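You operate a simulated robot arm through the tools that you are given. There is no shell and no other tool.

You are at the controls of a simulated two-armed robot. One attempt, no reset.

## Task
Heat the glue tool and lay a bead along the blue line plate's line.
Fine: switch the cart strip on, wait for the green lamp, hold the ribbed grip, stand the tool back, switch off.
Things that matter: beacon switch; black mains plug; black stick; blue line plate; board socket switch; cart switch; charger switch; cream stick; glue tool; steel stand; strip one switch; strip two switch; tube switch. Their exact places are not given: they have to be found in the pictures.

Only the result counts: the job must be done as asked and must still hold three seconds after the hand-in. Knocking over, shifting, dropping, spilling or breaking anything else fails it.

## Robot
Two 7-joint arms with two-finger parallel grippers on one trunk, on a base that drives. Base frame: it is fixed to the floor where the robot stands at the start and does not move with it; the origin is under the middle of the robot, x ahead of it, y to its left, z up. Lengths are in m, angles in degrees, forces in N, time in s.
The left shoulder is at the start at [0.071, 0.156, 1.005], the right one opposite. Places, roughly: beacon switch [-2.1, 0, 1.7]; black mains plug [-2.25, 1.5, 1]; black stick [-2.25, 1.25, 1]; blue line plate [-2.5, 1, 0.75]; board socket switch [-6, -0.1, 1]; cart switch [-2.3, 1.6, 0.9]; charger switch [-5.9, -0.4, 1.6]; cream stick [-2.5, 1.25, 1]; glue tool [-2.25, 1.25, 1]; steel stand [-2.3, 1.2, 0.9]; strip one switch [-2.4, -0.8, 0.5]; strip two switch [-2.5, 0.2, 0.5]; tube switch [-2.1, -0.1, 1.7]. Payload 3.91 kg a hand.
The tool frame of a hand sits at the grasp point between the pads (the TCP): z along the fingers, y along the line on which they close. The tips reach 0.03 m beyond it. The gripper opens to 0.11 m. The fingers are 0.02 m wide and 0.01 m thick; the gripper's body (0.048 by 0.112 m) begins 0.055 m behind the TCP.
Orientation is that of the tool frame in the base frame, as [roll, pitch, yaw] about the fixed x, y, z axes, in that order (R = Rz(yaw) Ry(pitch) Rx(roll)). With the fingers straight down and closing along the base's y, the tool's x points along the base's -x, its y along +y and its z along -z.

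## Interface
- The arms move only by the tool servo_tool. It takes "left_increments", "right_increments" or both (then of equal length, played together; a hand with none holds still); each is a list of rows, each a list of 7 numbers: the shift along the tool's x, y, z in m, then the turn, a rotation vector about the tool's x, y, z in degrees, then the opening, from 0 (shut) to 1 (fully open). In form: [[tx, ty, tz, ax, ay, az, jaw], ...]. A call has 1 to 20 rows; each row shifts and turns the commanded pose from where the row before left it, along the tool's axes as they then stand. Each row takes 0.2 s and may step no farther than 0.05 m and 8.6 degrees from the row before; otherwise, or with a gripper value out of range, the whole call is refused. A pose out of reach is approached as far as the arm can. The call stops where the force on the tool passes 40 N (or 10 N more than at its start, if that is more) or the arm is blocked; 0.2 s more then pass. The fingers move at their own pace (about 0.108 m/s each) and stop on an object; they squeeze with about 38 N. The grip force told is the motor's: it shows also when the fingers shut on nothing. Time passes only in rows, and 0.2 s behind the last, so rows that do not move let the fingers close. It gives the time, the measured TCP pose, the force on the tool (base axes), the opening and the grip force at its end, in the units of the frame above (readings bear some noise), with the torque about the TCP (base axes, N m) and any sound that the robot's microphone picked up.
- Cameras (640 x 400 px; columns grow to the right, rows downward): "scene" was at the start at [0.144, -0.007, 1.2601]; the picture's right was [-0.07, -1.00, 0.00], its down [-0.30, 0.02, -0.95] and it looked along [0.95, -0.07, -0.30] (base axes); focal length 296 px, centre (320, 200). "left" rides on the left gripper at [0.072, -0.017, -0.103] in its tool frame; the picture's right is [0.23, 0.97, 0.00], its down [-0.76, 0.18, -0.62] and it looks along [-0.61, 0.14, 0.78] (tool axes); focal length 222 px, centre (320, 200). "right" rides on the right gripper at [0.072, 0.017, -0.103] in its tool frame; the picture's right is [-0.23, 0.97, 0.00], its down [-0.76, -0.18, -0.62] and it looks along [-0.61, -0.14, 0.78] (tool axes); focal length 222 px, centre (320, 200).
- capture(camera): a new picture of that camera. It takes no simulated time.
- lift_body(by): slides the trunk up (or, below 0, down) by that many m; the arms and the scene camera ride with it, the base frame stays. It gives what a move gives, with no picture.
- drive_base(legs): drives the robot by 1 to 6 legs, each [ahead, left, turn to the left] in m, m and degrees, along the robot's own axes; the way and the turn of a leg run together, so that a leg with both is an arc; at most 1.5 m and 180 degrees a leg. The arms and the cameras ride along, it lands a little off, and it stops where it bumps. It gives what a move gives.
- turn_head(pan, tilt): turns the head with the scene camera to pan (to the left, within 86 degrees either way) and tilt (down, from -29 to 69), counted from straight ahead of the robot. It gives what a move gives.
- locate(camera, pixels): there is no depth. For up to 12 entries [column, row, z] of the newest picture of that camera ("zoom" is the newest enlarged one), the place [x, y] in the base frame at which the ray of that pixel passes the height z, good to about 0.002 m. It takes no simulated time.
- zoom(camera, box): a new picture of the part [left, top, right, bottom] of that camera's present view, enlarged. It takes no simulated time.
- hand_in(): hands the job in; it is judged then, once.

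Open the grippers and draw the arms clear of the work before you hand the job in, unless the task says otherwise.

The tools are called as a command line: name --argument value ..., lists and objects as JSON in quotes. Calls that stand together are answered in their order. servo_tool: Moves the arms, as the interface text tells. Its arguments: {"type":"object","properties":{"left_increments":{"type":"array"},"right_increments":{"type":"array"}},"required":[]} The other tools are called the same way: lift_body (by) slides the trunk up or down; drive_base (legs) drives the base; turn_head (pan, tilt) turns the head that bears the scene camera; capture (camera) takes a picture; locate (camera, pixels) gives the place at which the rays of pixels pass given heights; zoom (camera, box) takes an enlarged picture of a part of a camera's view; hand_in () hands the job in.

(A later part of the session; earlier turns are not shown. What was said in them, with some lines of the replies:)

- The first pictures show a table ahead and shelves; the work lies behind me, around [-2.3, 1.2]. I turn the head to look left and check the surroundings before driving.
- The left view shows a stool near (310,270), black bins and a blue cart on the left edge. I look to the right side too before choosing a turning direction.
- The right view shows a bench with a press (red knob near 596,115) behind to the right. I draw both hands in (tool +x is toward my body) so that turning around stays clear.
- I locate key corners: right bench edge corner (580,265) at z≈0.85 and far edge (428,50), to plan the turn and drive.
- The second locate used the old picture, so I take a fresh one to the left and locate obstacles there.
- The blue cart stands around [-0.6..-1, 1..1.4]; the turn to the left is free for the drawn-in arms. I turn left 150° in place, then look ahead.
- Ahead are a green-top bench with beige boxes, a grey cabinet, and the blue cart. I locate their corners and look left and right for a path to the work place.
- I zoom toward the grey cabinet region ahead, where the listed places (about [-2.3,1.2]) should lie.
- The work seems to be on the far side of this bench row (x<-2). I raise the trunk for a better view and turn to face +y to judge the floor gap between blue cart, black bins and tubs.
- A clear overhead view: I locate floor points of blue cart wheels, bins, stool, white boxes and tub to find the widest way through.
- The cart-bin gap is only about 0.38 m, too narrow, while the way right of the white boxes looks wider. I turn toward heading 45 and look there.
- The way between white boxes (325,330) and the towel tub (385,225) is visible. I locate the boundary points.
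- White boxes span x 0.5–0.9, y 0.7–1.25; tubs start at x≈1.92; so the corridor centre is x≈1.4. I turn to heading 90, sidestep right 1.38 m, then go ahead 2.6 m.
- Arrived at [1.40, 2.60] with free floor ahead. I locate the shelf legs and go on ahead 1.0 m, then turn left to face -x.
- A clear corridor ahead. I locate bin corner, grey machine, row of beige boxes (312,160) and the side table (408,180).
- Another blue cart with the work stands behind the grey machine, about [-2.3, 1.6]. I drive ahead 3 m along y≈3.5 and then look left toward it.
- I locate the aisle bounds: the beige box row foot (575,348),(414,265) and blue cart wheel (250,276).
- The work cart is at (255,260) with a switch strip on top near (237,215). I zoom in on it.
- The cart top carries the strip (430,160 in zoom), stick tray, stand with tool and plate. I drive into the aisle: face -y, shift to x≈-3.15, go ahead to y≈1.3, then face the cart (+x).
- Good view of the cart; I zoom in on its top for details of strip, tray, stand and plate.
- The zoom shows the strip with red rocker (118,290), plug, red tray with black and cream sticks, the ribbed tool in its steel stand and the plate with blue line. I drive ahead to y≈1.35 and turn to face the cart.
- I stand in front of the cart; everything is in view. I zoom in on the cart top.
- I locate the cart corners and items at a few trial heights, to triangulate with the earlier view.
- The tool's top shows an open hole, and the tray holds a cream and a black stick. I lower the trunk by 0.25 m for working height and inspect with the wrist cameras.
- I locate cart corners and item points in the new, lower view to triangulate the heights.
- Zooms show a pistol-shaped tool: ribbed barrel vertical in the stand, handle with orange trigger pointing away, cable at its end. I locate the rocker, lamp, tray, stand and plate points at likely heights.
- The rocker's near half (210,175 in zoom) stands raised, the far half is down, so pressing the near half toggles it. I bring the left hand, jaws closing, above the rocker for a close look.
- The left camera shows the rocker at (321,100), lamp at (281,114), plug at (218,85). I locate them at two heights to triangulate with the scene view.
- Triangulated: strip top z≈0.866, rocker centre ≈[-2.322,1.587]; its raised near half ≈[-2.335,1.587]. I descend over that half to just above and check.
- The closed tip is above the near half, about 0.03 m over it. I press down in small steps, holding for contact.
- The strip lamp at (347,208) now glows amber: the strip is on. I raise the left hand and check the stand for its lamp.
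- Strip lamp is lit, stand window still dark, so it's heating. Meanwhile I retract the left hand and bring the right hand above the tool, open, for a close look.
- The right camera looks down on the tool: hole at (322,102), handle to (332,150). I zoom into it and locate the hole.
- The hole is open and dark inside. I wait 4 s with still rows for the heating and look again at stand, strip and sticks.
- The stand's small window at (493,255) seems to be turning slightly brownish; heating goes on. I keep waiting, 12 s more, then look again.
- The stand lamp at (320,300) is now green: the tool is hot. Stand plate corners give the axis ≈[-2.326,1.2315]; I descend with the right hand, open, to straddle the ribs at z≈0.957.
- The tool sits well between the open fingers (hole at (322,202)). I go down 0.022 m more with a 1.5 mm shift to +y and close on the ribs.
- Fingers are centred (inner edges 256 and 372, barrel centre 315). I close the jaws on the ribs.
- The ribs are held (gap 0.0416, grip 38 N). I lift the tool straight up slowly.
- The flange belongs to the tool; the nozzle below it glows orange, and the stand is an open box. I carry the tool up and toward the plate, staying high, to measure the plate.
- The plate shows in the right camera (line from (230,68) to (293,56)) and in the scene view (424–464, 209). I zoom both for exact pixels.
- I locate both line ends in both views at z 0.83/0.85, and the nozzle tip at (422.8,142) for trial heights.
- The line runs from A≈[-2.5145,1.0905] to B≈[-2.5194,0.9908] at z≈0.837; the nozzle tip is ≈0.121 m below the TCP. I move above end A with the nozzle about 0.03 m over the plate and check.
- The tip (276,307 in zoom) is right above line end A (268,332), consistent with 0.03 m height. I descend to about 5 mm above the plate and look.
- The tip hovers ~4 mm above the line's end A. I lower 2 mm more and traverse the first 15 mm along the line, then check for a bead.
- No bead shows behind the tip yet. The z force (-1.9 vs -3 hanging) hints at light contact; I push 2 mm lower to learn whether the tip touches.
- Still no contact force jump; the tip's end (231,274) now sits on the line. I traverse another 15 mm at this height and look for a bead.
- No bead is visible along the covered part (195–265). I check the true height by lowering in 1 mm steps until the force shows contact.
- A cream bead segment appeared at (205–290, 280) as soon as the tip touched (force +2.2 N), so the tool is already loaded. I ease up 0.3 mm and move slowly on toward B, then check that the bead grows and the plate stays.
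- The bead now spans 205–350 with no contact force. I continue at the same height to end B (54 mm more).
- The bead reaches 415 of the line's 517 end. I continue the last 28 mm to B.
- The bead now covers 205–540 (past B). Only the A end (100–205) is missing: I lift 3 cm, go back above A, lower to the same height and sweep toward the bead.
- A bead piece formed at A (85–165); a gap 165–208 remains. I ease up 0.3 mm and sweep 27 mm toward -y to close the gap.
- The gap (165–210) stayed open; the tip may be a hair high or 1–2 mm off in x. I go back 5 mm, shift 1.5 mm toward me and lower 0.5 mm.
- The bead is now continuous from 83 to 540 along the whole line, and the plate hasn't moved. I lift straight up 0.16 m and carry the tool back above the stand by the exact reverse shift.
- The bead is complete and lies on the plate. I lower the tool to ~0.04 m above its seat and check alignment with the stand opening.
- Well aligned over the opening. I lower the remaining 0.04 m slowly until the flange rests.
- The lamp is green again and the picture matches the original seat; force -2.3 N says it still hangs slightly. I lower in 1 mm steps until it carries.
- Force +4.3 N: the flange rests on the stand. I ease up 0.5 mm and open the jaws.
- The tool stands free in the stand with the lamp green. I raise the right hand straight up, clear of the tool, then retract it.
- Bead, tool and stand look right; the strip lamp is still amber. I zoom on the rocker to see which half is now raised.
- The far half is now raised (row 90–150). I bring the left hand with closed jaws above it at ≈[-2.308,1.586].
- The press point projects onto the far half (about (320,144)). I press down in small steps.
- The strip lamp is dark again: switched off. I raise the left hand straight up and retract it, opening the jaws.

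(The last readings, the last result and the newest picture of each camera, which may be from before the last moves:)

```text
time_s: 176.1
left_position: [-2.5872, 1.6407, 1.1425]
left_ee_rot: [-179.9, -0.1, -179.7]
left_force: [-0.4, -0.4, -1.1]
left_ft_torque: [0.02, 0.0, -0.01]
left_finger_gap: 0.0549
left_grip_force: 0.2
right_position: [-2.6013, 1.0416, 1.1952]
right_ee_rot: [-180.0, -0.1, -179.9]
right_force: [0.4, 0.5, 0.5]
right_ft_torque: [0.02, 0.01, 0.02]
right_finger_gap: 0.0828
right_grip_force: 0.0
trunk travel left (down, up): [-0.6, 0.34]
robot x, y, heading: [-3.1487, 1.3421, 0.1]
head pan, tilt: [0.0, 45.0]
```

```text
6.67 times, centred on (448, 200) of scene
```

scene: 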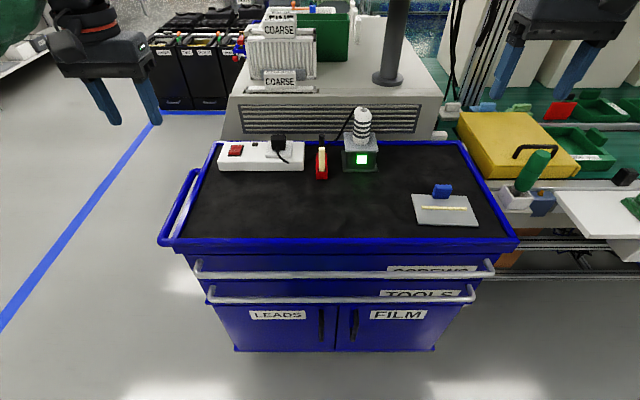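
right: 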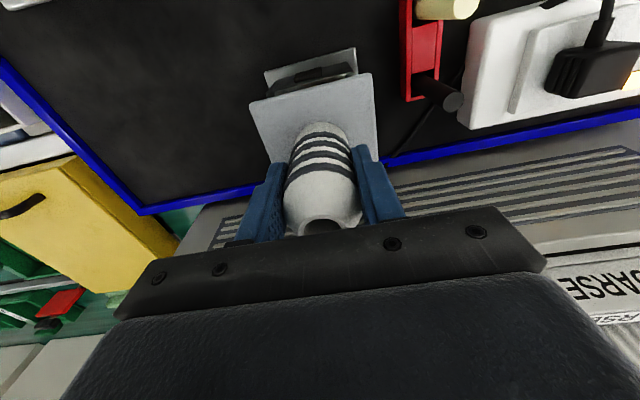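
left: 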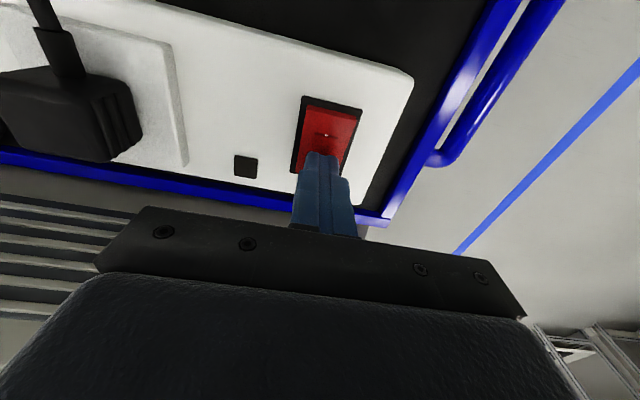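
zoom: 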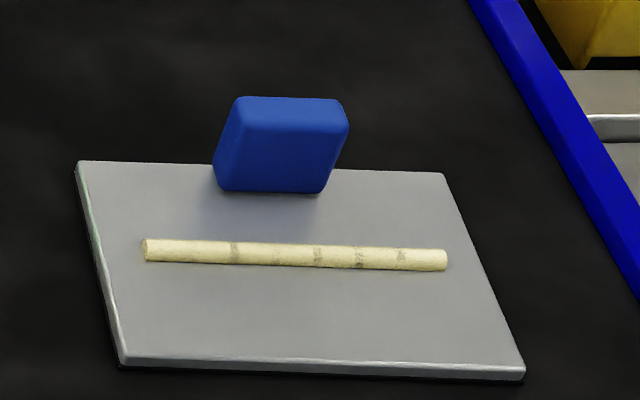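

Strip lamp dark, rocker's near half raised as at the start, bead and plate intact; the stand lamp is still green from residual heat. I wait a few seconds and check that everything stays stable.

servo_tool --right_increments '[[0.02, 0, 0, 0, 0, 0, 0.75], [0.02, 0, 0, 0, 0, 0, 0.75], [0, 0, 0, 0, 0, 0, 0.75], [0, 0, 0, 0, 0, 0, 0.75], [0, 0, 0, 0, 0, 0, 0.75], [0, 0, 0, 0, 0, 0, 0.75], [0, 0, 0, 0, 0, 0, 0.75], [0, 0, 0, 0, 0, 0, 0.75], [0, 0, 0, 0, 0, 0, 0.75], [0, 0, 0, 0, 0, 0, 0.75], [0, 0, 0, 0, 0, 0, 0.75], [0, 0, 0, 0, 0, 0, 0.75], [0, 0, 0, 0, 0, 0, 0.75], [0, 0, 0, 0, 0, 0, 0.75], [0, 0, 0, 0, 0, 0, 0.75], [0, 0, 0, 0, 0, 0, 0.75], [0, 0, 0, 0, 0, 0, 0.75], [0, 0, 0, 0, 0, 0, 0.75], [0, 0, 0, 0, 0, 0, 0.75], [0, 0, 0, 0, 0, 0, 0.75]]'

servo_tool --right_increments '[[0, 0, 0, 0, 0, 0, 0.75], [0, 0, 0, 0, 0, 0, 0.75], [0, 0, 0, 0, 0, 0, 0.75], [0, 0, 0, 0, 0, 0, 0.75], [0, 0, 0, 0, 0, 0, 0.75], [0, 0, 0, 0, 0, 0, 0.75], [0, 0, 0, 0, 0, 0, 0.75], [0, 0, 0, 0, 0, 0, 0.75], [0, 0, 0, 0, 0, 0, 0.75], [0, 0, 0, 0, 0, 0, 0.75], [0, 0, 0, 0, 0, 0, 0.75], [0, 0, 0, 0, 0, 0, 0.75], [0, 0, 0, 0, 0, 0, 0.75], [0, 0, 0, 0, 0, 0, 0.75], [0, 0, 0, 0, 0, 0, 0.75], [0, 0, 0, 0, 0, 0, 0.75], [0, 0, 0, 0, 0, 0, 0.75], [0, 0, 0, 0, 0, 0, 0.75], [0, 0, 0, 0, 0, 0, 0.75], [0, 0, 0, 0, 0, 0, 0.75]]'

zoom --camera "scene" --box '[200, 95, 480, 235]'

zoom --camera "scene" --box '[215, 135, 275, 173]'

```text
time_s: 180.3
left_position: [-2.5876, 1.6416, 1.1414]
left_ee_rot: [-179.9, 0.0, -179.7]
left_force: [0.2, -0.4, 0.5]
left_ft_torque: [0.0, -0.01, 0.0]
left_finger_gap: 0.0546
left_grip_force: 0.1
right_position: [-2.6423, 1.0403, 1.1965]
right_ee_rot: [-180.0, 0.0, -179.7]
right_force: [0.2, -0.5, 0.1]
right_ft_torque: [-0.02, -0.02, -0.02]
right_finger_gap: 0.0825
right_grip_force: 0.1
trunk travel left (down, up): [-0.6, 0.34]
robot x, y, heading: [-3.1467, 1.3352, 0.3]
head pan, tilt: [0.0, 45.0]
```

```text
time_s: 184.5
left_position: [-2.5878, 1.6404, 1.1438]
left_ee_rot: [-180.0, 0.0, -179.7]
left_force: [0.0, -0.4, 0.0]
left_ft_torque: [0.0, 0.01, -0.01]
left_finger_gap: 0.0548
left_grip_force: 0.0
right_position: [-2.6437, 1.0403, 1.196]
right_ee_rot: [180.0, 0.0, -179.7]
right_force: [-0.4, 0.0, -0.4]
right_ft_torque: [-0.02, 0.0, -0.03]
right_finger_gap: 0.0825
right_grip_force: 0.1
trunk travel left (down, up): [-0.6, 0.34]
robot x, y, heading: [-3.149, 1.3339, 0.3]
head pan, tilt: [0.0, 45.0]
```

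```text
2.29 times, centred on (340, 165) of scene
```

zoom: 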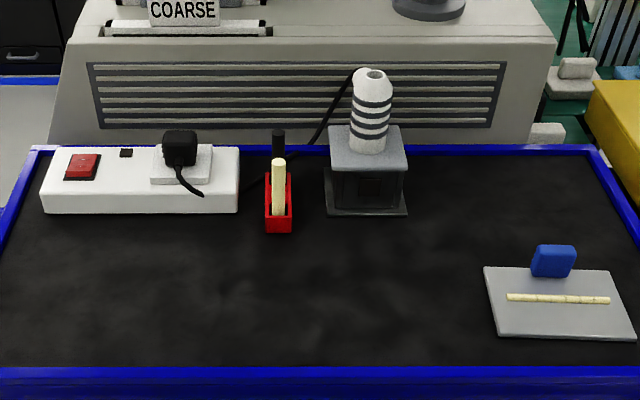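

```text
10.53 times, centred on (245, 154) of scene
```

zoom: 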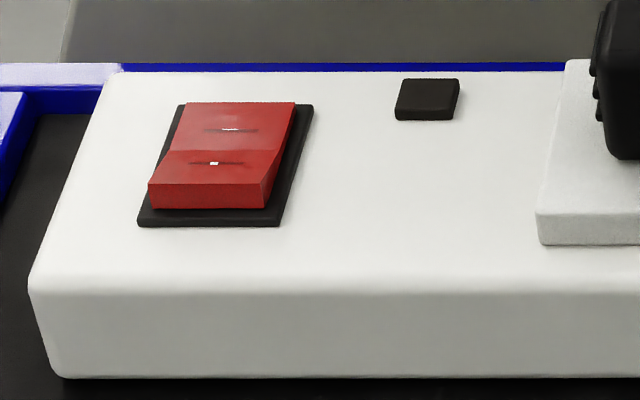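

Lamps are dark, the rocker is back in its off position, the tool stands in its stand and the bead lies along the line. I open both grippers fully and draw the hands a bit further clear.

servo_tool --left_increments '[[0.02, 0, -0.03, 0, 0, 0, 1], [0.02, 0, -0.03, 0, 0, 0, 1], [0.01, 0, -0.02, 0, 0, 0, 1], [0, 0, 0, 0, 0, 0, 1]]' --right_increments '[[0, 0, -0.03, 0, 0, 0, 1], [0, 0, -0.03, 0, 0, 0, 1], [0, 0, 0, 0, 0, 0, 1], [0, 0, 0, 0, 0, 0, 1]]'

capture --camera "scene"

```text
time_s: 185.5
left_position: [-2.6375, 1.641, 1.223]
left_ee_rot: [180.0, 0.0, -179.7]
left_force: [0.2, 0.8, 0.3]
left_ft_torque: [-0.04, -0.02, 0.01]
left_finger_gap: 0.1099
left_grip_force: 0.0
right_position: [-2.6433, 1.0421, 1.2551]
right_ee_rot: [-180.0, 0.0, -179.8]
right_force: [0.4, 0.2, 0.2]
right_ft_torque: [0.02, -0.03, 0.03]
right_finger_gap: 0.11
right_grip_force: 0.0
trunk travel left (down, up): [-0.6, 0.34]
robot x, y, heading: [-3.1517, 1.3383, 0.2]
head pan, tilt: [0.0, 45.0]
```

```text
taken
```

scene: 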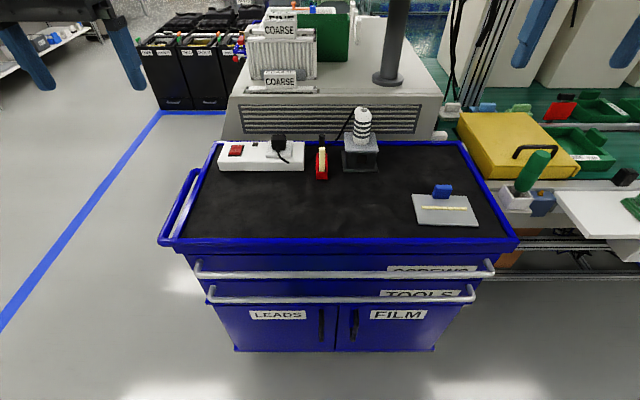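

The final view shows everything in place: bead on the line (445,208), tool in the stand (362,130), strip off, hands open and clear. I hand the job in.

hand_in

```text
The job is handed in.
```

I heated the glue tool, laid a bead along the whole blue line, and handed the job in. I haven't seen a verdict on it.

- **Heating:** I switched the cart strip on, and its lamp glowed amber. I waited about 14 s until the stand's lamp turned green.
- **Bead:** I held the tool by its ribbed grip. The first pass left a gap near one end of the line, so I went back over that part. The finished bead is unbroken and runs a few millimetres past both ends of the line. The plate did not visibly move.
- **Tool:** It stands in its steel stand again, within about 2 mm of where it stood before.
- **Switch-off:** The strip is off. Its lamp went dark straight away, and the stand's lamp was dark a few seconds later.
- **Left alone:** I touched no other switch, the plug or the two sticks. The tool already had glue in it.

Both hands were open and clear of the cart when I handed in.
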